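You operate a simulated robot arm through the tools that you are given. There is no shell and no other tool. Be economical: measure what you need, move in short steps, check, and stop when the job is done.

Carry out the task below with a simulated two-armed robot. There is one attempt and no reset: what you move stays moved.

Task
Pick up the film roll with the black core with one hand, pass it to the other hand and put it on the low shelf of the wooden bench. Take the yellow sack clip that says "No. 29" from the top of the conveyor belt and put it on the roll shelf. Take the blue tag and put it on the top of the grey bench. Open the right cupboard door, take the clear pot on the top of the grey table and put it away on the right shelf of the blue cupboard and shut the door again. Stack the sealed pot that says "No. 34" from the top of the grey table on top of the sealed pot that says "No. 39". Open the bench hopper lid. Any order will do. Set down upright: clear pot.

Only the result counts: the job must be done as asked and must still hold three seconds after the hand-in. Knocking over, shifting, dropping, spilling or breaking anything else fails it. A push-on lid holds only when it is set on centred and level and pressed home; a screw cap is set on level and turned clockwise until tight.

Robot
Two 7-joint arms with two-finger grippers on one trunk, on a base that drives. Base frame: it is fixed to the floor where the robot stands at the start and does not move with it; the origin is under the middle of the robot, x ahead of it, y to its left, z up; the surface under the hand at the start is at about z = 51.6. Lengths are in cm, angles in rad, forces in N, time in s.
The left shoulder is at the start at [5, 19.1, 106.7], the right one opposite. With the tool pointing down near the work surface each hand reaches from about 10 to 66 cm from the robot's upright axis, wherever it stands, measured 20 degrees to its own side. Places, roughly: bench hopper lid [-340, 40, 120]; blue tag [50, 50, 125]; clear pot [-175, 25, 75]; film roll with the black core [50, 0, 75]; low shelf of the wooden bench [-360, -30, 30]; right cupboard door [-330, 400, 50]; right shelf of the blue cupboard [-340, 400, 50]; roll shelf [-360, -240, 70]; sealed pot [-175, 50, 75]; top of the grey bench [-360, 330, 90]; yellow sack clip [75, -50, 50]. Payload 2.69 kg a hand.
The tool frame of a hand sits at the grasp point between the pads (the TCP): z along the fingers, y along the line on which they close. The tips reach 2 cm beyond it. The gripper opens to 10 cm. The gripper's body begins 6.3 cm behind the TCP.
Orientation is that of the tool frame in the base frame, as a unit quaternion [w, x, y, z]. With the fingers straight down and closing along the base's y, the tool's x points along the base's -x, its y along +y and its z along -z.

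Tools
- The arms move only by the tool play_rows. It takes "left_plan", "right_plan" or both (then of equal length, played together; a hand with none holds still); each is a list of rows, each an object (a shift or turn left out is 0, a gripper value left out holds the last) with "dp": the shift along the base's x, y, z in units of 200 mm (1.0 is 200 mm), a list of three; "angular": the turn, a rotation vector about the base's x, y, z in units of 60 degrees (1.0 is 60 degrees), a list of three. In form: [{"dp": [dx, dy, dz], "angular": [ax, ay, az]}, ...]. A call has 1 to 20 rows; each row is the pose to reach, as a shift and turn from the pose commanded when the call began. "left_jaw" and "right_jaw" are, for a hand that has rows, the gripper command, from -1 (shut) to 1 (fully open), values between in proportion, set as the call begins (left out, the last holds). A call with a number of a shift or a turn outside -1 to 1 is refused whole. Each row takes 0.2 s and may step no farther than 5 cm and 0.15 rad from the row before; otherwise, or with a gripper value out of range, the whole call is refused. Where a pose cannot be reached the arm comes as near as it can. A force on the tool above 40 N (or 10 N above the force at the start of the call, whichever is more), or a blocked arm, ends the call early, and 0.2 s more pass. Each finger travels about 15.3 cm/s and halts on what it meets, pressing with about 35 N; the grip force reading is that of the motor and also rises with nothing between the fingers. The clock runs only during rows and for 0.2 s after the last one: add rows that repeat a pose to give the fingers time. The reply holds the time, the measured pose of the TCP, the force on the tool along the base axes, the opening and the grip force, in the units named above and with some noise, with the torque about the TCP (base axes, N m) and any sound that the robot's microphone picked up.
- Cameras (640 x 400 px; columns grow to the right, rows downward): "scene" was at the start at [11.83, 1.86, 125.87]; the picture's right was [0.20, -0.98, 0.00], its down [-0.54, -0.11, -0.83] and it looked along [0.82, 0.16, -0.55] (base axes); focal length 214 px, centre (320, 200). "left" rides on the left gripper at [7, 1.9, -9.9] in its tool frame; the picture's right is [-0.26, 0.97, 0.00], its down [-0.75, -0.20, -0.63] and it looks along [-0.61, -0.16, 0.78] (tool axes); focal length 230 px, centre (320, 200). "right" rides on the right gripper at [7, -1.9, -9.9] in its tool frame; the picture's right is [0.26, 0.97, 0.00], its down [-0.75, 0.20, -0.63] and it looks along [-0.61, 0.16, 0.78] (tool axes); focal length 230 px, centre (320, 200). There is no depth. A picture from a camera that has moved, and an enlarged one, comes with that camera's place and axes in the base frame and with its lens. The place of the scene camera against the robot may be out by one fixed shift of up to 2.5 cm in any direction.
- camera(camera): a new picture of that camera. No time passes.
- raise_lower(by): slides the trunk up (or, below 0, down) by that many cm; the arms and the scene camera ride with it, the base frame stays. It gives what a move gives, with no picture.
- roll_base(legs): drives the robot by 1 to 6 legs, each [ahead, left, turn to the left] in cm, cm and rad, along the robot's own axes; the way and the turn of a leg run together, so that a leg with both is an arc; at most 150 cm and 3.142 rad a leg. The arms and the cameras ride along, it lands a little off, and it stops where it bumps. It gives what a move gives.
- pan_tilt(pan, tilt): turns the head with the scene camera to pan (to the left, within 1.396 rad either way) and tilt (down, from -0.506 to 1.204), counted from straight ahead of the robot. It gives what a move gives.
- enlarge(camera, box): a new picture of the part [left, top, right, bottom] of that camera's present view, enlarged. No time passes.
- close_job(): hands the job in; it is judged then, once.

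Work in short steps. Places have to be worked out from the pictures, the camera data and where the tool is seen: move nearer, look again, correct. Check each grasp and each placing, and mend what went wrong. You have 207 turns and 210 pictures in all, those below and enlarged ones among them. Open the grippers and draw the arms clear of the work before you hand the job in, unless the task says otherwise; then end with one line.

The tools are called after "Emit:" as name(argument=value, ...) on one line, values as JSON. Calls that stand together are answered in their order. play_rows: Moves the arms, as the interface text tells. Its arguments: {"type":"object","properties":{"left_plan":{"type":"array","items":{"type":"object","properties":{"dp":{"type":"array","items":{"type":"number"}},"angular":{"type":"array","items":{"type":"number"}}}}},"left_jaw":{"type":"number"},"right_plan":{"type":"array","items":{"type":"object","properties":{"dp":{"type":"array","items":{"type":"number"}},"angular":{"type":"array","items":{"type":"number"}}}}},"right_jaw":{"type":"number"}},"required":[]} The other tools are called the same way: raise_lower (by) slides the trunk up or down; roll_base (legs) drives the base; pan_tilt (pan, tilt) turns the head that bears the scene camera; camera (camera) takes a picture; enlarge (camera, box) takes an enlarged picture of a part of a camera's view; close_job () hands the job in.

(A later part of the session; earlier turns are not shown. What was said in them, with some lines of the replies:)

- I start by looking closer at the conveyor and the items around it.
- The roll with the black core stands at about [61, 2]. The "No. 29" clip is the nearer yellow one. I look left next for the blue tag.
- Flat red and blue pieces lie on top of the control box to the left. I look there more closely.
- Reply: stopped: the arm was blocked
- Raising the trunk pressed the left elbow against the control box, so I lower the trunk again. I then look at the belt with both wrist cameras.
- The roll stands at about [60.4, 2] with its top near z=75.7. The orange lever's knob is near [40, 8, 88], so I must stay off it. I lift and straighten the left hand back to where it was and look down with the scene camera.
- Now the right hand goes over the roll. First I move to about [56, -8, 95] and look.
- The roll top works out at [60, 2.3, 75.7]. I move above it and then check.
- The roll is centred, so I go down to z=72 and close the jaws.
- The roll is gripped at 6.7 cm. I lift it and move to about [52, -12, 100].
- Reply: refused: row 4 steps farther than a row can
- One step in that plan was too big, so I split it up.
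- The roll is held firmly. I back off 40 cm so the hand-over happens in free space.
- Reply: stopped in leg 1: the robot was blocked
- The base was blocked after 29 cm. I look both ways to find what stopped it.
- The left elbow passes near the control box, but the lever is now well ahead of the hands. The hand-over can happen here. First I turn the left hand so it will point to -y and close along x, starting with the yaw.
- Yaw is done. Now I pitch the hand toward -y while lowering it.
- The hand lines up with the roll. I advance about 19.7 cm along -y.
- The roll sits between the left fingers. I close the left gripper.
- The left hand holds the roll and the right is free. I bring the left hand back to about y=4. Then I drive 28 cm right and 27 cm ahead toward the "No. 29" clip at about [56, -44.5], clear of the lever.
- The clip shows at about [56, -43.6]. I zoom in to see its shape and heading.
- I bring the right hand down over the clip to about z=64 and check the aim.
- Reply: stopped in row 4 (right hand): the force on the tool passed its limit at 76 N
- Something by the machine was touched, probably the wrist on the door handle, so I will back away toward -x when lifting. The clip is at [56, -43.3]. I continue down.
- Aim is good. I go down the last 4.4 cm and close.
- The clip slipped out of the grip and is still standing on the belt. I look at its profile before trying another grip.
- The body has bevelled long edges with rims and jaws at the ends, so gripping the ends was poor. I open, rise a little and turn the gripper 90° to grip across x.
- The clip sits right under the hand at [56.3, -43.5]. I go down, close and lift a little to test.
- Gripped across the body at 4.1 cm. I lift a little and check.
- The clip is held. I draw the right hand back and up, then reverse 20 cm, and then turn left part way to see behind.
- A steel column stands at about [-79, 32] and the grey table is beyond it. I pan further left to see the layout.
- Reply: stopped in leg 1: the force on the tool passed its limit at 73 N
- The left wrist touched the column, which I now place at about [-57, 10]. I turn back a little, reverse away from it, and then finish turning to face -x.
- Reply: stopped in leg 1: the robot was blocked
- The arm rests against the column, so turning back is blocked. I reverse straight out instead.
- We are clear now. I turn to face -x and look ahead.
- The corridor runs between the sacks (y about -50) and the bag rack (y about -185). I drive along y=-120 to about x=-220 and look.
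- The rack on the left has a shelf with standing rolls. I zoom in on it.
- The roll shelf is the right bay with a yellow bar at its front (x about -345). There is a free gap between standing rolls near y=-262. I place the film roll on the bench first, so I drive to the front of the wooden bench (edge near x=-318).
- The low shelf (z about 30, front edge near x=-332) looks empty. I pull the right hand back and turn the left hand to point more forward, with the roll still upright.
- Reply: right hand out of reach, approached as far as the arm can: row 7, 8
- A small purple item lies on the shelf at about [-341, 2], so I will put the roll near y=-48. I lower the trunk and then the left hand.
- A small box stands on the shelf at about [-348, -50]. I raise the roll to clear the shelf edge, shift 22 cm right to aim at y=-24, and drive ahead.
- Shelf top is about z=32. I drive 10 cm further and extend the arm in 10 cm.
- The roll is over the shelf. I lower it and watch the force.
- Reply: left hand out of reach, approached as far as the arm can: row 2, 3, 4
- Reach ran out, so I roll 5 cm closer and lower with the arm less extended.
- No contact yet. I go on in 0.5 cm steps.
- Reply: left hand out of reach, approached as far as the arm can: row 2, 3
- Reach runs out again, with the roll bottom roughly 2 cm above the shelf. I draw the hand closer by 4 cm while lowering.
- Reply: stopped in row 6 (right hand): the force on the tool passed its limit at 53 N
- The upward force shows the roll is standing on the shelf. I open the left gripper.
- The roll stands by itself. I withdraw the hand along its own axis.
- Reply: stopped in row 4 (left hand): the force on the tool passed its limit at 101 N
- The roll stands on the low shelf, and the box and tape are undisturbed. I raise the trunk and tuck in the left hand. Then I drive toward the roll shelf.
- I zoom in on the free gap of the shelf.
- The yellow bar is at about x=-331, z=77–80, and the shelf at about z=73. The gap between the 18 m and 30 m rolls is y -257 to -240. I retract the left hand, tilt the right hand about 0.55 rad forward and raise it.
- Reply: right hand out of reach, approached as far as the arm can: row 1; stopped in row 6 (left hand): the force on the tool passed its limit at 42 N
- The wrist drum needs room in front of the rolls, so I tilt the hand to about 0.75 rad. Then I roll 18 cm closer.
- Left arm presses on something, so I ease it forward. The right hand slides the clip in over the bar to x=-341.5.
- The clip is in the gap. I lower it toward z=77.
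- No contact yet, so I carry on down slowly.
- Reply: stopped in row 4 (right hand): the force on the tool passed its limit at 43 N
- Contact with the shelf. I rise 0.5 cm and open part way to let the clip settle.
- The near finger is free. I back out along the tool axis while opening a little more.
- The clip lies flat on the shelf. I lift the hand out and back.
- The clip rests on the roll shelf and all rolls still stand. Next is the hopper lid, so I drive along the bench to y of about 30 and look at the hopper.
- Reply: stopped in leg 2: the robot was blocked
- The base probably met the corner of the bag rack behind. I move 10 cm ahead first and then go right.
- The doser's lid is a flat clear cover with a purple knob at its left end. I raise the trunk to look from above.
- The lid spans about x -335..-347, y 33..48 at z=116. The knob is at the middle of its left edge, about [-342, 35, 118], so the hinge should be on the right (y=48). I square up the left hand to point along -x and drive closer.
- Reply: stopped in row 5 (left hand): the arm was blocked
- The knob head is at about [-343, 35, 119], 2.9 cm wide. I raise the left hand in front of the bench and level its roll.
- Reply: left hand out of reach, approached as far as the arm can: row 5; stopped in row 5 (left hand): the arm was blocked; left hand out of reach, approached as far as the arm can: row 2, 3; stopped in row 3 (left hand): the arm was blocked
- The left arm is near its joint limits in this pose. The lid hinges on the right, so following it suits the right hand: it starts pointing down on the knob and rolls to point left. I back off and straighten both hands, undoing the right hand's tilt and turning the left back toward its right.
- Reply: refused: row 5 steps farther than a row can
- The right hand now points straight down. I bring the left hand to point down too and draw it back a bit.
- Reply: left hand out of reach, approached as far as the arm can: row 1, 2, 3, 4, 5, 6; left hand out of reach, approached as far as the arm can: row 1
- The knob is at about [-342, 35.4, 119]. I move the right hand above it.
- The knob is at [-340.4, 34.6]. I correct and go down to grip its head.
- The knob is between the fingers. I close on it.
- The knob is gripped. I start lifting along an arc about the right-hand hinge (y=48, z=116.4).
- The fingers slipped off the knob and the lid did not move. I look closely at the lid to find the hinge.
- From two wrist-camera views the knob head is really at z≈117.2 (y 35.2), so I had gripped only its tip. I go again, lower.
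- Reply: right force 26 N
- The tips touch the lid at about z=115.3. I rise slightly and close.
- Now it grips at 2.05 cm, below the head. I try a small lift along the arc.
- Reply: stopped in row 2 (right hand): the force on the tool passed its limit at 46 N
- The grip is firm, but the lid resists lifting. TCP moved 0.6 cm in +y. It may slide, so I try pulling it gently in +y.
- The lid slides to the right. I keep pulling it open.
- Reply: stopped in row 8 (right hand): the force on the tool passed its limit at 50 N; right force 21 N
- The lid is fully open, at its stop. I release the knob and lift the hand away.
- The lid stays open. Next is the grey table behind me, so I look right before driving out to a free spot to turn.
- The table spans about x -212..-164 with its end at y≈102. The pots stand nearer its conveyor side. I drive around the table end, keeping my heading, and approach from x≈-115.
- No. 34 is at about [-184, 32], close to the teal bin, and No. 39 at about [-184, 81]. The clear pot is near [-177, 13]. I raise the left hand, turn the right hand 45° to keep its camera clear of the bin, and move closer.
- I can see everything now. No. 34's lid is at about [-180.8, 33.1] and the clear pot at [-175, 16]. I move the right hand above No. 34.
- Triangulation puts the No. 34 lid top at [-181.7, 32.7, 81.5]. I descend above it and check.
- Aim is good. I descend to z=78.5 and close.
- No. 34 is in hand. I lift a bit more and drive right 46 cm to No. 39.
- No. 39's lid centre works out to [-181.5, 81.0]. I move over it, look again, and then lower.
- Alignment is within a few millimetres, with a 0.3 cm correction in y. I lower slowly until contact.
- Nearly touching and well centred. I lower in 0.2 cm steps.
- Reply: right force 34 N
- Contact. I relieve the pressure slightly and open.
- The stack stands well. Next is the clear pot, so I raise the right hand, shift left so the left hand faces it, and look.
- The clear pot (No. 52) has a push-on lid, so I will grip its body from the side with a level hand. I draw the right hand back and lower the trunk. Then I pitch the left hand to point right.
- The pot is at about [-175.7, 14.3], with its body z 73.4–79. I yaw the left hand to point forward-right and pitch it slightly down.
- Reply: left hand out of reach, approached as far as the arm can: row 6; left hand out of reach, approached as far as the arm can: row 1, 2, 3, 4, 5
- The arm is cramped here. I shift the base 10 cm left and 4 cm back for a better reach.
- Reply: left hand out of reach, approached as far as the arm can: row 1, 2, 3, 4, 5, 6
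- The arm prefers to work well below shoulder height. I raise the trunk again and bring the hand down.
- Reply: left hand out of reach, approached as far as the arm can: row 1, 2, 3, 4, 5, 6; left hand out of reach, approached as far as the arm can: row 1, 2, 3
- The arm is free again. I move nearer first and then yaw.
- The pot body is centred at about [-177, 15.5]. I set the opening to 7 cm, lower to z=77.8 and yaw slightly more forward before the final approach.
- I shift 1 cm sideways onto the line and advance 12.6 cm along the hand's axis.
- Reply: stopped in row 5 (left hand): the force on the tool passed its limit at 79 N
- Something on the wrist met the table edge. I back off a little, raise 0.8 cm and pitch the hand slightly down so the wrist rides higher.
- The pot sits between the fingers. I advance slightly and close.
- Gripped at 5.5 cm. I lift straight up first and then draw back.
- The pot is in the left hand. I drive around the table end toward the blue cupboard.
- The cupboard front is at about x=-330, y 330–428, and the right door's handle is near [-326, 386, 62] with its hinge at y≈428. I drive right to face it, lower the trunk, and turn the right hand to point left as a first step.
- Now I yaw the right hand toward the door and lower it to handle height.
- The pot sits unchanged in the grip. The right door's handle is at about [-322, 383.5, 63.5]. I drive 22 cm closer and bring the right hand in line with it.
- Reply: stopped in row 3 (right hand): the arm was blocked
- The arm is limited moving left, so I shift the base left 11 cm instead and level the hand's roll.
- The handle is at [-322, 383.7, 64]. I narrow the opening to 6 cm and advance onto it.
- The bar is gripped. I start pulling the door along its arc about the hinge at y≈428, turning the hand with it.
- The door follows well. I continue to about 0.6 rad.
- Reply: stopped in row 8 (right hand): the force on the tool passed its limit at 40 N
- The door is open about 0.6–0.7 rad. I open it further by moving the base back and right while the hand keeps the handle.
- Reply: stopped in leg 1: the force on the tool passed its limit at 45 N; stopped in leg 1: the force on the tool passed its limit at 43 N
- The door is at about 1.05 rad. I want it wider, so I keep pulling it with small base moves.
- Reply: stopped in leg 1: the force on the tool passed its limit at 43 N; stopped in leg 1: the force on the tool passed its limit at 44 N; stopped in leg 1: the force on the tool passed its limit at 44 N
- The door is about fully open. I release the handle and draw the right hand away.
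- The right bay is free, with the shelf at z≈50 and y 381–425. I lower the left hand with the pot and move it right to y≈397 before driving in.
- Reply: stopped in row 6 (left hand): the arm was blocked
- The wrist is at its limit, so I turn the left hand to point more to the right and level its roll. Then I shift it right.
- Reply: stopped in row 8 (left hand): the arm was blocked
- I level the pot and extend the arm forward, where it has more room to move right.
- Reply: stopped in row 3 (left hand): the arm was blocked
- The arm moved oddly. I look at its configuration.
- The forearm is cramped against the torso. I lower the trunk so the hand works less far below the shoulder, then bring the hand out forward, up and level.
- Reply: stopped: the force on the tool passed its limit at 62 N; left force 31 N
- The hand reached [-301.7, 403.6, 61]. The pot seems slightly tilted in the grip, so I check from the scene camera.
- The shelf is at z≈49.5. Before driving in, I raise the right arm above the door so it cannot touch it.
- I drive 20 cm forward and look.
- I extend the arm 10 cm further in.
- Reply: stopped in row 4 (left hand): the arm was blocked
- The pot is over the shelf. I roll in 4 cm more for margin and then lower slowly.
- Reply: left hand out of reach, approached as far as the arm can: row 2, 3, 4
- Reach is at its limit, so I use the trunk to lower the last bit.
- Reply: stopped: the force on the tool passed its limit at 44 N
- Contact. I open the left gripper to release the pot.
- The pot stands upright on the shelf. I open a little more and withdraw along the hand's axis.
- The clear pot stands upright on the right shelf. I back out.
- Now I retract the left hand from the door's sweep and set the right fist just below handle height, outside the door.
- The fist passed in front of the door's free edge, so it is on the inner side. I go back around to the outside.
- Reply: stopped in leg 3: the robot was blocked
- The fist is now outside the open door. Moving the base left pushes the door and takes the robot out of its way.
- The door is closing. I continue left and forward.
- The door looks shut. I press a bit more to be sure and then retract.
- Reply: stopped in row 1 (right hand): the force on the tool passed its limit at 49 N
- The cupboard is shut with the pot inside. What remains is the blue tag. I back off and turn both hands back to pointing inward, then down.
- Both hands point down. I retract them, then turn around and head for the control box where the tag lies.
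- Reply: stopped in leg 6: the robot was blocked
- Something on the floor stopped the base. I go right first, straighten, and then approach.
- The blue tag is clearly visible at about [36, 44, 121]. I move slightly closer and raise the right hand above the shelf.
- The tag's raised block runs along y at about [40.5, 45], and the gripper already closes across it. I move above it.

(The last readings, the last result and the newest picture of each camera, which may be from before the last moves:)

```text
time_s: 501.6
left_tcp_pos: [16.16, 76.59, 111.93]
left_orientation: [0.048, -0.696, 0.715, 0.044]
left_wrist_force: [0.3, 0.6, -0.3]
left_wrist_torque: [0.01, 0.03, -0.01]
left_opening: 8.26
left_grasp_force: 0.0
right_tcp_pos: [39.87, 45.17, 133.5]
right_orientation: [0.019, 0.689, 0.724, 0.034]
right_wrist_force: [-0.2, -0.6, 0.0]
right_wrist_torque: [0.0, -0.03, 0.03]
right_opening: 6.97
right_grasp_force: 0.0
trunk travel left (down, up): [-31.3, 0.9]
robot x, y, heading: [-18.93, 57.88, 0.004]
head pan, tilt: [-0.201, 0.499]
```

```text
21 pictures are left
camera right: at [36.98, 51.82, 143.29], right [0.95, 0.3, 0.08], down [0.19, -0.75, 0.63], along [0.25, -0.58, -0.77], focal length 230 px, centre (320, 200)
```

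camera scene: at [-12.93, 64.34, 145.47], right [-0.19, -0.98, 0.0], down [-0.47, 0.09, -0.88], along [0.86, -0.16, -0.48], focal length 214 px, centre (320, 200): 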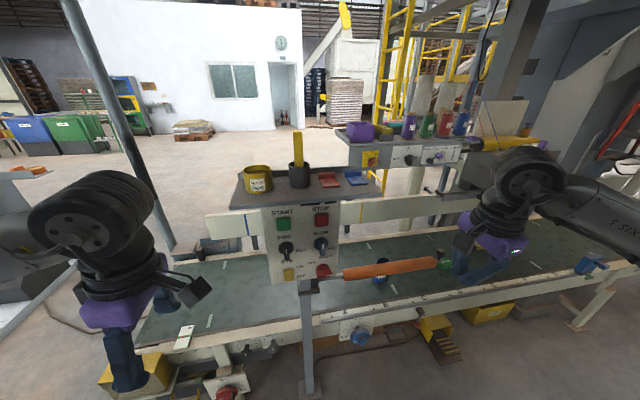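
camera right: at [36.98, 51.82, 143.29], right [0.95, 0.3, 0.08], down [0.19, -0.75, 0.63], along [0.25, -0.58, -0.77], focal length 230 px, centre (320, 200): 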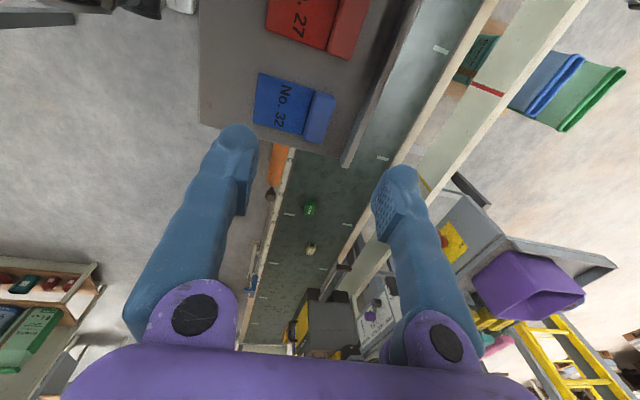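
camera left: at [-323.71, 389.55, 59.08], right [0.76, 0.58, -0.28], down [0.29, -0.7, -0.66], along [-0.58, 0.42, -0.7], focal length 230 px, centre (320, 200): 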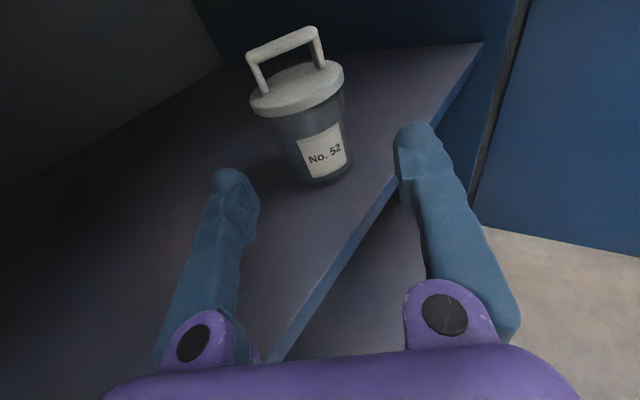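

The block top is at [40.9, 45.0, 121.6], with a rim about 2 cm behind it. I narrow the opening to 4.4 cm, align the yaw and go down.

Emit:
play_rows(right_plan=[{"dp": [0.01, 0, -0.1], "angular": [0, 0, -0.07]}, {"dp": [0.025, -0.005, -0.2], "angular": [0, 0, -0.14]}, {"dp": [0.025, -0.005, -0.32], "angular": [0, 0, -0.14]}, {"dp": [0.025, -0.005, -0.38], "angular": [0, 0, -0.14]}], right_jaw=-0.12)

Emit:
camera(camera="right")

```text
time_s: 502.6
left_tcp_pos: [16.09, 76.44, 111.88]
left_orientation: [0.049, -0.697, 0.714, 0.044]
left_wrist_force: [0.1, 0.5, -0.6]
left_wrist_torque: [-0.01, -0.01, -0.01]
left_opening: 8.23
left_grasp_force: 0.0
right_tcp_pos: [40.42, 44.78, 125.81]
right_orientation: [0.02, 0.741, 0.67, 0.032]
right_wrist_force: [0.1, -0.2, 1.0]
right_wrist_torque: [0.01, 0.0, -0.01]
right_opening: 4.4
right_grasp_force: 0.0
trunk travel left (down, up): [-31.3, 0.9]
robot x, y, heading: [-19.17, 58.03, 0.005]
head pan, tilt: [-0.201, 0.499]
```

```text
20 pictures are left
camera right: at [38.55, 51.82, 135.65], right [0.98, 0.16, 0.08], down [0.08, -0.77, 0.63], along [0.16, -0.61, -0.77], focal length 230 px, centre (320, 200)
```

right: 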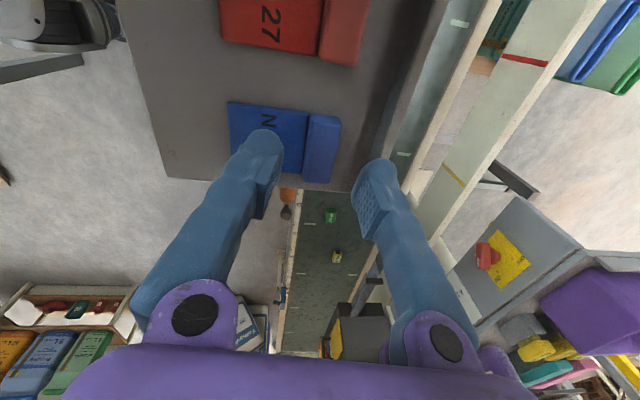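

Emit:
enlarge(camera="right", box=[260, 80, 420, 200])

```text
3.33 times, centred on (340, 140) of right
camera zoom: at [38.55, 51.82, 135.65], right [0.98, 0.16, 0.08], down [0.08, -0.77, 0.63], along [0.16, -0.61, -0.77], focal length 767 px, centre (253, 400)
```

zoom: 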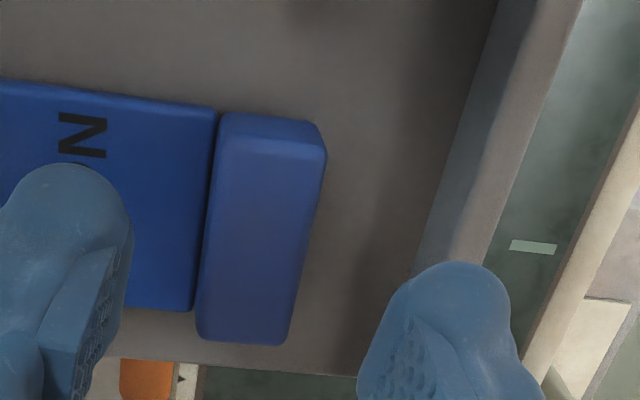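

The gap to the rim is about 2.2 cm, which is enough. I descend to z=122.2 and close.

Emit:
play_rows(right_plan=[{"dp": [0.008, 0.005, -0.08]}, {"dp": [0.008, 0.005, -0.15]}, {"dp": [0.008, 0.005, -0.18]}, {"dp": [0.008, 0.005, -0.18]}])

Emit:
play_rows(right_plan=[{"dp": [0, 0, 0]}, {"dp": [0, 0, 0]}, {"dp": [0, 0, 0]}], right_jaw=-1)

Emit:
play_rows(right_plan=[{"dp": [0, 0, 0.05]}, {"dp": [0, 0, 0.2]}, {"dp": [0, 0, 0.4]}, {"dp": [0, 0, 0.4]}])

Emit:
camera(camera="right")

```text
time_s: 503.4
left_tcp_pos: [16.0, 76.47, 112.11]
left_orientation: [0.049, -0.697, 0.714, 0.043]
left_wrist_force: [-0.2, 0.2, 0.4]
left_wrist_torque: [0.0, -0.01, -0.02]
left_opening: 8.25
left_grasp_force: 0.0
right_tcp_pos: [40.72, 45.08, 123.45]
right_orientation: [0.026, 0.742, 0.669, 0.043]
right_wrist_force: [-5.4, -1.2, 14.1]
right_wrist_torque: [0.0, -0.34, -0.02]
right_opening: 4.25
right_grasp_force: 0.0
trunk travel left (down, up): [-31.3, 0.9]
robot x, y, heading: [-18.98, 58.03, 0.003]
head pan, tilt: [-0.201, 0.499]
stopped in row 3 (right hand): the force on the tool passed its limit at 46 N (the readings are from after the stop); the commanded pose is now the measured one
```

```text
time_s: 504.2
left_tcp_pos: [16.01, 76.47, 112.01]
left_orientation: [0.049, -0.697, 0.714, 0.043]
left_wrist_force: [-0.6, -0.6, 0.0]
left_wrist_torque: [0.03, -0.01, 0.05]
left_opening: 8.26
left_grasp_force: 0.1
right_tcp_pos: [40.75, 44.97, 123.12]
right_orientation: [0.026, 0.741, 0.67, 0.041]
right_wrist_force: [-1.7, 0.6, 9.4]
right_wrist_torque: [0.1, 0.09, 0.11]
right_opening: 1.74
right_grasp_force: 34.8
trunk travel left (down, up): [-31.3, 0.9]
robot x, y, heading: [-18.48, 57.84, 0.007]
head pan, tilt: [-0.201, 0.499]
```

```text
time_s: 505.2
left_tcp_pos: [16.09, 76.52, 111.85]
left_orientation: [0.049, -0.697, 0.714, 0.045]
left_wrist_force: [0.3, -0.2, -0.3]
left_wrist_torque: [-0.02, -0.01, 0.01]
left_opening: 8.23
left_grasp_force: 0.0
right_tcp_pos: [40.89, 44.89, 130.89]
right_orientation: [0.024, 0.741, 0.669, 0.04]
right_wrist_force: [-0.4, -0.7, 0.2]
right_wrist_torque: [-0.02, 0.04, 0.0]
right_opening: 1.73
right_grasp_force: 34.9
trunk travel left (down, up): [-31.3, 0.9]
robot x, y, heading: [-19.01, 57.88, -0.001]
head pan, tilt: [-0.201, 0.499]
```

```text
18 pictures are left
camera right: at [38.81, 51.91, 140.82], right [0.98, 0.16, 0.09], down [0.06, -0.78, 0.62], along [0.17, -0.61, -0.78], focal length 230 px, centre (320, 200)
```

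right: 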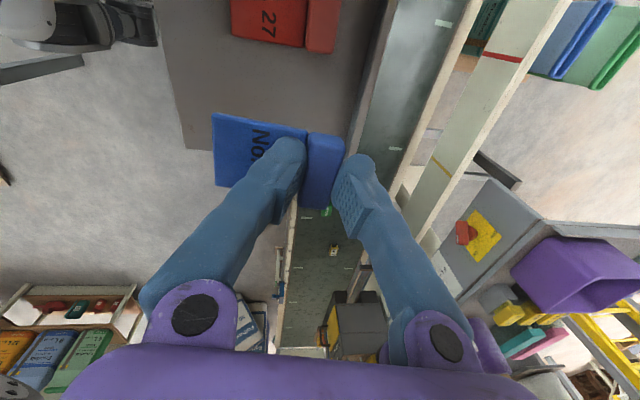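

The tag is in the gripper. I lift it clear, retract and drive back toward the grey bench.

Emit:
play_rows(right_plan=[{"dp": [0, 0, 0.2]}, {"dp": [-0.1, 0, 0.4]}, {"dp": [-0.3, -0.05, 0.5]}, {"dp": [-0.5, -0.15, 0.5]}, {"dp": [-0.7, -0.25, 0.5]}, {"dp": [-0.9, -0.4, 0.5]}, {"dp": [-1.0, -0.55, 0.4]}])

Emit:
roll_base(legs=[[0, 50, 0], [-40, 0, 0], [0, 66, 0], [-100, 0, 0], [-80, 0, 0], [0, 0, 1.57]])

```text
time_s: 506.8
left_tcp_pos: [16.1, 76.35, 111.98]
left_orientation: [0.05, -0.696, 0.715, 0.045]
left_wrist_force: [-0.2, -0.2, -0.1]
left_wrist_torque: [0.0, -0.01, -0.01]
left_opening: 8.27
left_grasp_force: 0.1
right_tcp_pos: [20.81, 33.81, 139.11]
right_orientation: [0.023, 0.743, 0.668, 0.041]
right_wrist_force: [0.2, -0.1, 0.4]
right_wrist_torque: [0.03, -0.01, 0.03]
right_opening: 1.71
right_grasp_force: 34.8
trunk travel left (down, up): [-31.3, 0.9]
robot x, y, heading: [-18.83, 58.37, 0.002]
head pan, tilt: [-0.201, 0.499]
```

```text
time_s: 519.0
left_tcp_pos: [-23.66, 188.17, 111.93]
left_orientation: [0.049, -0.694, 0.717, 0.043]
left_wrist_force: [0.3, -0.5, 0.2]
left_wrist_torque: [-0.01, -0.03, -0.01]
left_opening: 8.25
left_grasp_force: 0.1
right_tcp_pos: [-19.37, 145.55, 138.98]
right_orientation: [0.025, 0.744, 0.666, 0.04]
right_wrist_force: [0.2, 0.5, -0.6]
right_wrist_torque: [0.01, -0.04, -0.03]
right_opening: 1.73
right_grasp_force: 35.2
trunk travel left (down, up): [-31.3, 0.9]
robot x, y, heading: [-58.52, 170.18, -0.002]
head pan, tilt: [-0.201, 0.499]
stopped in leg 3: the robot was blocked; the commanded pose is now the measured one
```

Emit:
roll_base(legs=[[-100, 0, 0], [-85, 0, 0], [0, 0, 1.57], [0, 0, 1.57], [0, -130, 0]])

Emit:
pan_tilt(pan=0.0, tilt=0.6)

Emit:
camera(camera="scene")

```text
time_s: 547.4
left_tcp_pos: [-282.32, 284.03, 112.02]
left_orientation: [0.044, 0.717, 0.694, -0.049]
left_wrist_force: [0.0, 0.7, 0.0]
left_wrist_torque: [-0.02, 0.0, -0.03]
left_opening: 8.22
left_grasp_force: 0.0
right_tcp_pos: [-286.65, 326.65, 138.97]
right_orientation: [-0.041, -0.666, 0.744, 0.025]
right_wrist_force: [0.1, 0.0, 0.2]
right_wrist_torque: [0.0, 0.02, -0.01]
right_opening: 1.73
right_grasp_force: 35.4
trunk travel left (down, up): [-31.3, 0.9]
robot x, y, heading: [-246.99, 302.41, 3.139]
head pan, tilt: [-0.201, 0.499]
```

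```text
time_s: 548.1
left_tcp_pos: [-282.25, 284.01, 111.99]
left_orientation: [0.044, 0.717, 0.694, -0.05]
left_wrist_force: [0.3, 0.0, 0.1]
left_wrist_torque: [0.01, 0.02, -0.01]
left_opening: 8.24
left_grasp_force: 0.0
right_tcp_pos: [-286.61, 326.65, 139.09]
right_orientation: [-0.041, -0.666, 0.744, 0.025]
right_wrist_force: [0.4, 0.4, 0.7]
right_wrist_torque: [0.03, 0.01, -0.01]
right_opening: 1.72
right_grasp_force: 35.1
trunk travel left (down, up): [-31.3, 0.9]
robot x, y, heading: [-247.16, 302.16, 3.138]
head pan, tilt: [0.0, 0.6]
```

```text
17 pictures are left
camera scene: at [-260.79, 302.43, 144.57], right [0.01, 1.0, 0.0], down [0.56, 0.0, -0.83], along [-0.83, 0.0, -0.56], focal length 214 px, centre (320, 200)
```

scene: 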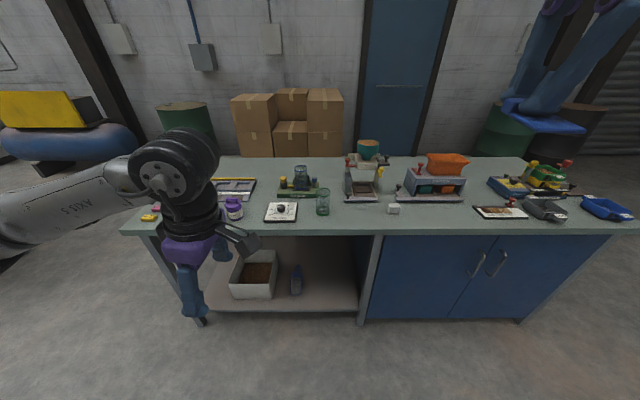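

I choose a free spot on the front strip of the bench at about [-328, 318], between the glass and the white block. I drive closer and extend over it.

Emit:
roll_base(legs=[[0, 8.5, 0], [27, 0, 0]])

Emit:
play_rows(right_plan=[{"dp": [-0.15, 0, -0.1]}, {"dp": [-0.3, 0, -0.25]}, {"dp": [-0.45, 0, -0.4]}, {"dp": [-0.6, 0, -0.55]}, {"dp": [-0.75, 0, -0.7]}, {"dp": [-0.85, 0, -0.85]}, {"dp": [-0.87, 0, -1.0]}])

Emit:
camera(camera="scene")

Emit:
camera(camera="right")

```text
time_s: 551.1
left_tcp_pos: [-309.22, 275.67, 111.88]
left_orientation: [0.043, 0.718, 0.693, -0.049]
left_wrist_force: [0.5, 0.8, -0.1]
left_wrist_torque: [0.02, -0.01, 0.01]
left_opening: 8.24
left_grasp_force: 0.1
right_tcp_pos: [-313.66, 318.26, 138.98]
right_orientation: [-0.04, -0.667, 0.744, 0.025]
right_wrist_force: [0.2, 0.4, -0.7]
right_wrist_torque: [0.05, -0.02, 0.03]
right_opening: 1.73
right_grasp_force: 35.1
trunk travel left (down, up): [-31.3, 0.9]
robot x, y, heading: [-274.08, 293.64, 3.141]
head pan, tilt: [0.0, 0.6]
```

```text
time_s: 552.7
left_tcp_pos: [-309.43, 275.64, 111.89]
left_orientation: [0.043, 0.718, 0.694, -0.048]
left_wrist_force: [-0.1, 0.2, -0.6]
left_wrist_torque: [0.01, 0.01, -0.02]
left_opening: 8.28
left_grasp_force: 0.0
right_tcp_pos: [-331.25, 318.38, 118.84]
right_orientation: [-0.041, -0.666, 0.744, 0.024]
right_wrist_force: [0.1, 0.3, 0.0]
right_wrist_torque: [-0.03, 0.0, 0.01]
right_opening: 1.71
right_grasp_force: 35.3
trunk travel left (down, up): [-31.3, 0.9]
robot x, y, heading: [-273.87, 293.72, 3.142]
head pan, tilt: [0.0, 0.6]
```

```text
16 pictures are left
camera scene: at [-287.77, 294.03, 144.56], right [0.0, 1.0, 0.0], down [0.57, 0.0, -0.82], along [-0.82, 0.0, -0.57], focal length 214 px, centre (320, 200)
```

scene: 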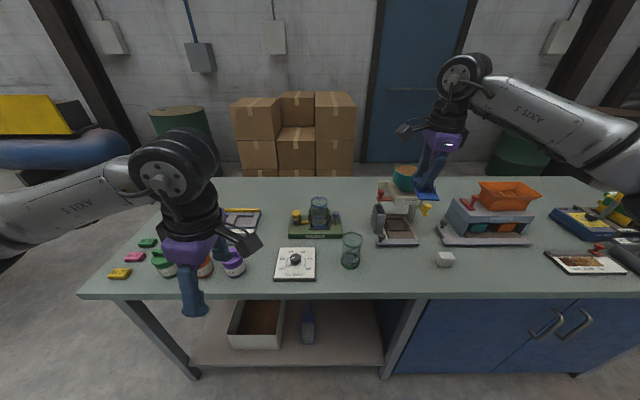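

```text
15 pictures are left
camera right: at [-329.25, 311.48, 128.74], right [-0.98, -0.15, 0.09], down [-0.06, 0.78, 0.62], along [-0.17, 0.61, -0.78], focal length 230 px, centre (320, 200)
```

right: 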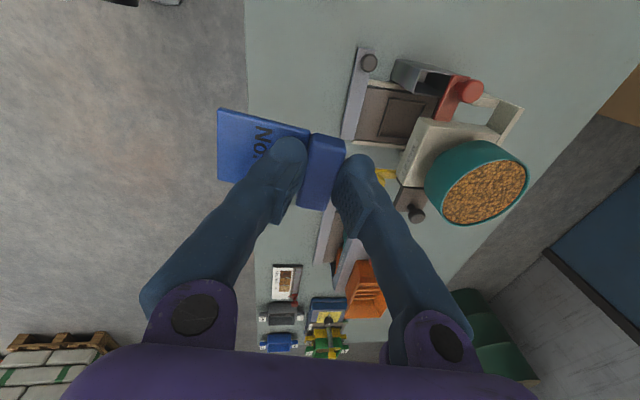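

Bench edge is at x≈-324 and the machine base starts at x≈-340. I set the tag down with TCP at x=-333.

Emit:
play_rows(right_plan=[{"dp": [-0.05, 0, -0.15]}, {"dp": [-0.09, 0, -0.35]}, {"dp": [-0.09, 0, -0.55]}, {"dp": [-0.09, 0, -0.75]}, {"dp": [-0.09, 0, -0.95]}, {"dp": [-0.09, 0, -1.0]}])

Emit:
camera(camera="right")

```text
time_s: 554.1
left_tcp_pos: [-309.24, 275.62, 111.91]
left_orientation: [0.044, 0.717, 0.694, -0.049]
left_wrist_force: [0.1, 0.1, -0.1]
left_wrist_torque: [0.0, -0.03, 0.0]
left_opening: 8.26
left_grasp_force: 0.1
right_tcp_pos: [-332.95, 318.24, 98.83]
right_orientation: [-0.041, -0.665, 0.745, 0.024]
right_wrist_force: [0.0, -0.1, -0.1]
right_wrist_torque: [0.01, 0.0, 0.04]
right_opening: 1.72
right_grasp_force: 35.1
trunk travel left (down, up): [-31.3, 0.9]
robot x, y, heading: [-274.02, 294.03, 3.14]
head pan, tilt: [0.0, 0.6]
```

```text
14 pictures are left
camera right: at [-330.97, 311.24, 108.89], right [-0.98, -0.15, 0.09], down [-0.06, 0.78, 0.62], along [-0.17, 0.61, -0.78], focal length 230 px, centre (320, 200)
```

right: 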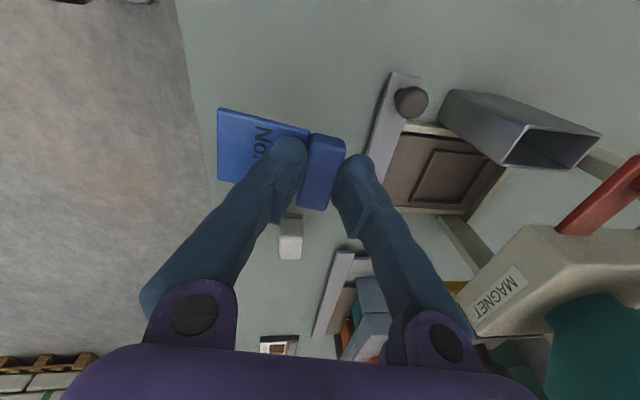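

The spot is free. I lower toward contact.

Emit:
play_rows(right_plan=[{"dp": [-0.02, 0, -0.1]}, {"dp": [-0.02, 0, -0.18]}, {"dp": [-0.02, 0, -0.22]}, {"dp": [-0.02, 0, -0.24]}, {"dp": [-0.02, 0, -0.26]}, {"dp": [-0.02, 0, -0.28]}])

```text
time_s: 555.5
left_tcp_pos: [-309.26, 275.53, 112.0]
left_orientation: [0.044, 0.717, 0.694, -0.048]
left_wrist_force: [-0.3, 0.3, -0.3]
left_wrist_torque: [0.02, 0.0, -0.03]
left_opening: 8.25
left_grasp_force: 0.1
right_tcp_pos: [-333.19, 318.03, 93.44]
right_orientation: [-0.04, -0.666, 0.745, 0.025]
right_wrist_force: [0.5, 0.5, -0.8]
right_wrist_torque: [0.01, 0.02, -0.02]
right_opening: 1.72
right_grasp_force: 35.3
trunk travel left (down, up): [-31.3, 0.9]
robot x, y, heading: [-273.97, 293.69, 3.136]
head pan, tilt: [0.0, 0.6]
```

Emit:
play_rows(right_plan=[{"dp": [0, 0, -0.02]}, {"dp": [0, 0, -0.04]}, {"dp": [0, 0, -0.06]}, {"dp": [0, 0, -0.08]}, {"dp": [0, 0, -0.1]}, {"dp": [0, 0, -0.12]}])

```text
time_s: 556.9
left_tcp_pos: [-309.2, 275.62, 111.87]
left_orientation: [0.043, 0.716, 0.695, -0.05]
left_wrist_force: [-0.2, 0.6, 0.5]
left_wrist_torque: [-0.01, 0.01, 0.02]
left_opening: 8.25
left_grasp_force: 0.1
right_tcp_pos: [-333.32, 318.11, 91.01]
right_orientation: [-0.04, -0.666, 0.744, 0.024]
right_wrist_force: [0.2, 0.7, -0.7]
right_wrist_torque: [-0.03, 0.0, 0.01]
right_opening: 1.7
right_grasp_force: 34.7
trunk travel left (down, up): [-31.3, 0.9]
robot x, y, heading: [-273.65, 293.58, 3.138]
head pan, tilt: [0.0, 0.6]
```

Emit:
play_rows(right_plan=[{"dp": [0, 0, -0.02]}, {"dp": [0, 0, -0.04]}, {"dp": [0, 0, -0.06]}, {"dp": [0, 0, -0.08]}, {"dp": [0, 0, -0.1]}, {"dp": [0, 0, -0.12]}])

Emit:
camera(camera="right")

```text
time_s: 558.3
left_tcp_pos: [-309.28, 275.61, 111.93]
left_orientation: [0.043, 0.717, 0.694, -0.049]
left_wrist_force: [-0.5, -0.9, -0.6]
left_wrist_torque: [0.0, -0.01, 0.03]
left_opening: 8.22
left_grasp_force: 0.1
right_tcp_pos: [-333.24, 318.18, 88.75]
right_orientation: [-0.042, -0.666, 0.745, 0.025]
right_wrist_force: [-1.3, -0.6, 4.8]
right_wrist_torque: [0.01, -0.26, 0.02]
right_opening: 1.74
right_grasp_force: 35.7
trunk travel left (down, up): [-31.3, 0.9]
robot x, y, heading: [-273.99, 294.19, 3.135]
head pan, tilt: [0.0, 0.6]
```

```text
13 pictures are left
camera right: at [-331.25, 311.2, 98.65], right [-0.98, -0.15, 0.1], down [-0.06, 0.78, 0.62], along [-0.17, 0.61, -0.77], focal length 230 px, centre (320, 200)
```

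right: 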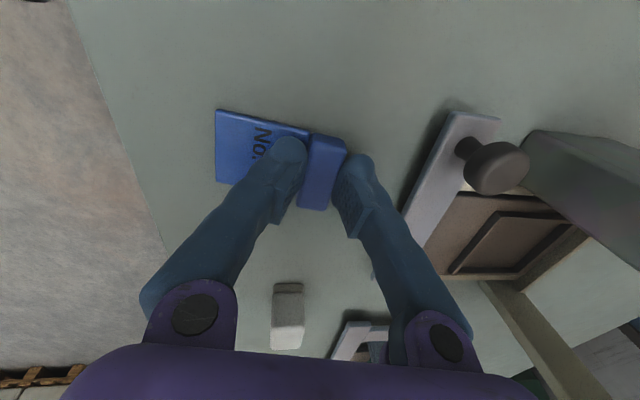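

Contact begins. I press 0.2 cm more and open the gripper.

Emit:
play_rows(right_plan=[{"dp": [0, 0, -0.01]}, {"dp": [0, 0, -0.01]}])

Emit:
play_rows(right_plan=[{"dp": [0, 0, 0]}, {"dp": [0, 0, 0]}, {"dp": [0, 0, 0]}, {"dp": [0, 0, 0.1]}, {"dp": [0, 0, 0.3]}, {"dp": [0, 0, 0.5]}], right_jaw=-0.2)

Emit:
camera(camera="right")

```text
time_s: 558.9
left_tcp_pos: [-309.23, 275.55, 111.93]
left_orientation: [0.043, 0.716, 0.695, -0.049]
left_wrist_force: [-0.2, 0.3, 0.8]
left_wrist_torque: [-0.03, -0.02, 0.0]
left_opening: 8.24
left_grasp_force: 0.0
right_tcp_pos: [-333.25, 318.16, 88.47]
right_orientation: [-0.041, -0.665, 0.745, 0.025]
right_wrist_force: [-3.7, 1.2, 7.2]
right_wrist_torque: [-0.02, -0.31, 0.04]
right_opening: 1.73
right_grasp_force: 35.2
trunk travel left (down, up): [-31.3, 0.9]
robot x, y, heading: [-274.07, 293.82, 3.138]
head pan, tilt: [0.0, 0.6]
```

```text
time_s: 560.3
left_tcp_pos: [-309.2, 275.61, 112.03]
left_orientation: [0.043, 0.717, 0.694, -0.048]
left_wrist_force: [0.1, 0.5, 0.7]
left_wrist_torque: [0.01, -0.01, 0.02]
left_opening: 8.25
left_grasp_force: 0.1
right_tcp_pos: [-333.14, 318.16, 98.28]
right_orientation: [-0.04, -0.666, 0.744, 0.025]
right_wrist_force: [0.6, 0.7, -0.2]
right_wrist_torque: [-0.04, 0.0, -0.03]
right_opening: 4.01
right_grasp_force: 0.0
trunk travel left (down, up): [-31.3, 0.9]
robot x, y, heading: [-273.87, 293.74, 3.138]
head pan, tilt: [0.0, 0.6]
```

```text
12 pictures are left
camera right: at [-331.14, 311.24, 108.21], right [-0.98, -0.15, 0.09], down [-0.06, 0.78, 0.62], along [-0.17, 0.61, -0.78], focal length 230 px, centre (320, 200)
```

right: 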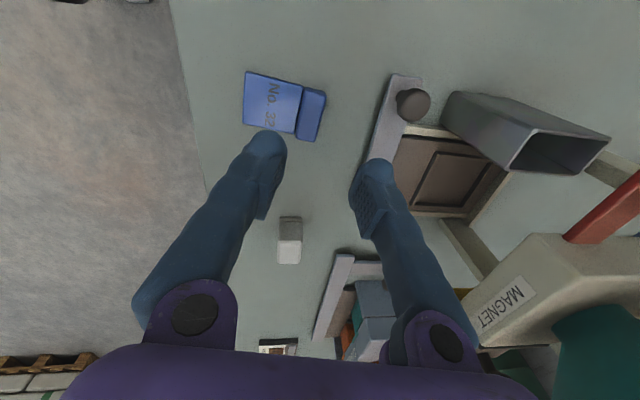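

The tag lies flat on the bench top. I raise the hand, back off and check the bench and cupboard once more.

Emit:
play_rows(right_plan=[{"dp": [0, 0, 0.2]}, {"dp": [0, 0, 0.4]}, {"dp": [0, 0, 0.6]}, {"dp": [0.1, 0, 0.75]}, {"dp": [0.3, 0, 0.8]}, {"dp": [0.5, 0, 0.8]}])

Emit:
roll_base(legs=[[-35, 0, 0]])

Emit:
pan_tilt(pan=-0.3, tilt=0.5)

Emit:
camera(camera="scene")

Emit:
pan_tilt(pan=1.2, tilt=0.3)

Emit:
camera(camera="scene")

```text
time_s: 561.7
left_tcp_pos: [-309.24, 275.58, 112.0]
left_orientation: [0.044, 0.717, 0.694, -0.05]
left_wrist_force: [1.0, 0.2, 0.2]
left_wrist_torque: [-0.01, -0.02, 0.03]
left_opening: 8.26
left_grasp_force: 0.0
right_tcp_pos: [-323.22, 318.09, 114.52]
right_orientation: [-0.04, -0.666, 0.744, 0.025]
right_wrist_force: [0.4, 0.2, 0.3]
right_wrist_torque: [-0.02, 0.01, -0.01]
right_opening: 4.02
right_grasp_force: 0.0
trunk travel left (down, up): [-31.3, 0.9]
robot x, y, heading: [-274.14, 293.79, 3.131]
head pan, tilt: [0.0, 0.6]
```

```text
time_s: 564.0
left_tcp_pos: [-273.54, 275.31, 111.99]
left_orientation: [0.044, 0.714, 0.697, -0.049]
left_wrist_force: [-0.2, 0.0, 1.0]
left_wrist_torque: [0.01, 0.0, 0.05]
left_opening: 8.25
left_grasp_force: 0.1
right_tcp_pos: [-287.93, 317.51, 114.47]
right_orientation: [-0.041, -0.67, 0.741, 0.024]
right_wrist_force: [0.6, 0.0, 0.2]
right_wrist_torque: [0.02, 0.01, -0.01]
right_opening: 3.99
right_grasp_force: 0.0
trunk travel left (down, up): [-31.3, 0.9]
robot x, y, heading: [-238.49, 294.03, -3.133]
head pan, tilt: [0.0, 0.6]
```

```text
time_s: 564.8
left_tcp_pos: [-273.43, 275.32, 111.95]
left_orientation: [0.044, 0.714, 0.697, -0.048]
left_wrist_force: [0.8, 0.5, 0.9]
left_wrist_torque: [0.03, 0.01, 0.01]
left_opening: 8.26
left_grasp_force: 0.1
right_tcp_pos: [-287.88, 317.7, 114.43]
right_orientation: [-0.041, -0.67, 0.74, 0.025]
right_wrist_force: [-0.9, -0.4, -0.4]
right_wrist_torque: [0.02, 0.0, -0.01]
right_opening: 4.0
right_grasp_force: 0.1
trunk travel left (down, up): [-31.3, 0.9]
robot x, y, heading: [-238.01, 293.52, -3.136]
head pan, tilt: [-0.3, 0.499]
```

```text
11 pictures are left
camera scene: at [-252.04, 296.58, 145.47], right [0.29, 0.96, 0.0], down [0.46, -0.14, -0.88], along [-0.84, 0.25, -0.48], focal length 214 px, centre (320, 200)
```

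scene: 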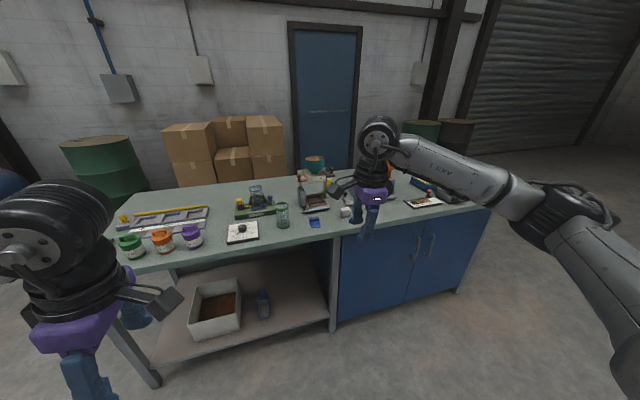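

```text
time_s: 566.4
left_tcp_pos: [-273.46, 275.21, 111.96]
left_orientation: [0.044, 0.713, 0.698, -0.049]
left_wrist_force: [-0.3, -0.2, 0.2]
left_wrist_torque: [0.01, 0.01, -0.01]
left_opening: 8.23
left_grasp_force: 0.0
right_tcp_pos: [-287.96, 317.64, 114.43]
right_orientation: [-0.04, -0.67, 0.741, 0.025]
right_wrist_force: [-0.1, 0.2, 0.4]
right_wrist_torque: [0.0, 0.0, -0.02]
right_opening: 3.99
right_grasp_force: 0.1
trunk travel left (down, up): [-31.3, 0.9]
robot x, y, heading: [-238.55, 293.98, -3.137]
head pan, tilt: [1.201, 0.3]
```

```text
10 pictures are left
camera scene: at [-246.65, 285.23, 147.31], right [-0.93, 0.36, 0.0], down [0.11, 0.28, -0.96], along [-0.34, -0.89, -0.3], focal length 214 px, centre (320, 200)
```

scene: 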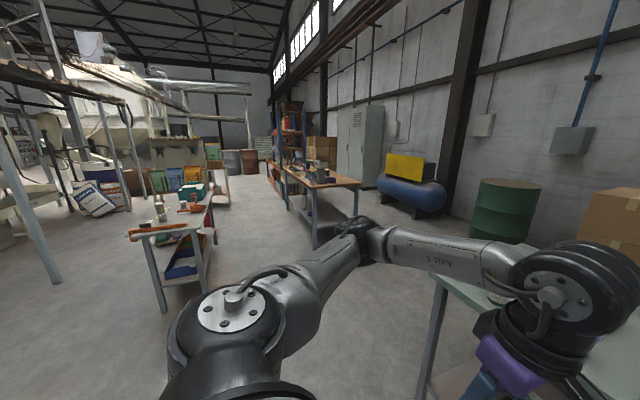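

The tag lies on the bench and the cupboard is shut. I check the table stack once from here.

Emit:
enlarge(camera="scene", box=[110, 170, 240, 260])

Emit:
enlarge(camera="scene", box=[260, 140, 380, 230])

```text
4.44 times, centred on (175, 215) of scene
camera zoom: at [-246.65, 285.23, 147.31], right [-0.93, 0.36, 0.0], down [0.11, 0.28, -0.96], along [-0.34, -0.89, -0.3], focal length 953 px, centre (964, 133)
```

zoom: 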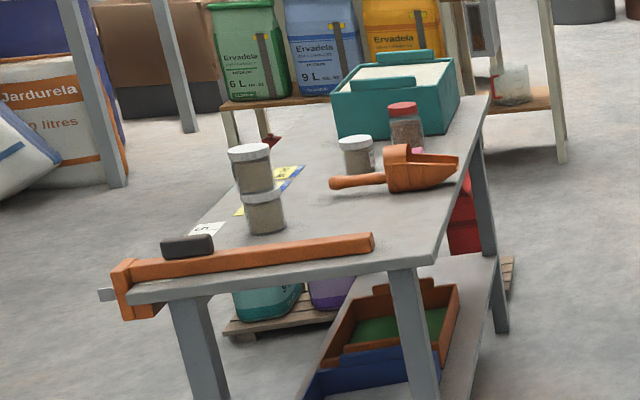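

```text
4.44 times, centred on (320, 185) of scene
camera zoom: at [-246.65, 285.23, 147.31], right [-0.93, 0.36, 0.0], down [0.11, 0.28, -0.96], along [-0.34, -0.89, -0.3], focal length 953 px, centre (320, 267)
```

zoom: 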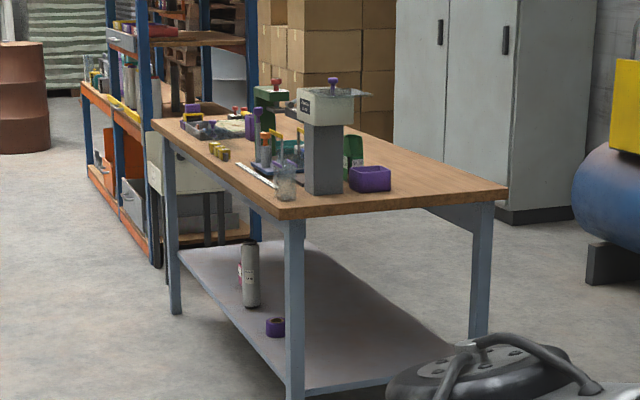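

Everything holds: the stack stands, the roll is on the low shelf and the hopper lid is open. I open both grippers fully and hand in.

Emit:
play_rows(left_plan=[{"dp": [0, 0, 0.02]}, {"dp": [0, 0, 0.02]}], right_plan=[{"dp": [0, 0, 0.02]}, {"dp": [0, 0, 0.02]}], left_jaw=1, right_jaw=1)

Emit:
close_job()

```text
time_s: 567.0
left_tcp_pos: [-273.4, 275.3, 112.33]
left_orientation: [0.044, 0.714, 0.697, -0.049]
left_wrist_force: [-0.3, 0.6, 0.3]
left_wrist_torque: [-0.02, 0.02, 0.01]
left_opening: 10.0
left_grasp_force: 0.0
right_tcp_pos: [-287.96, 317.73, 114.94]
right_orientation: [-0.041, -0.67, 0.741, 0.024]
right_wrist_force: [-0.7, 0.2, -0.4]
right_wrist_torque: [0.02, -0.02, -0.01]
right_opening: 9.99
right_grasp_force: 0.1
trunk travel left (down, up): [-31.3, 0.9]
robot x, y, heading: [-238.51, 294.08, -3.14]
head pan, tilt: [1.201, 0.3]
```

```text
The job is handed in.
```

All six parts are done and the job is handed in; the arms and base bumped fixed things a few times along the way, and I saw nothing knocked over or shifted.
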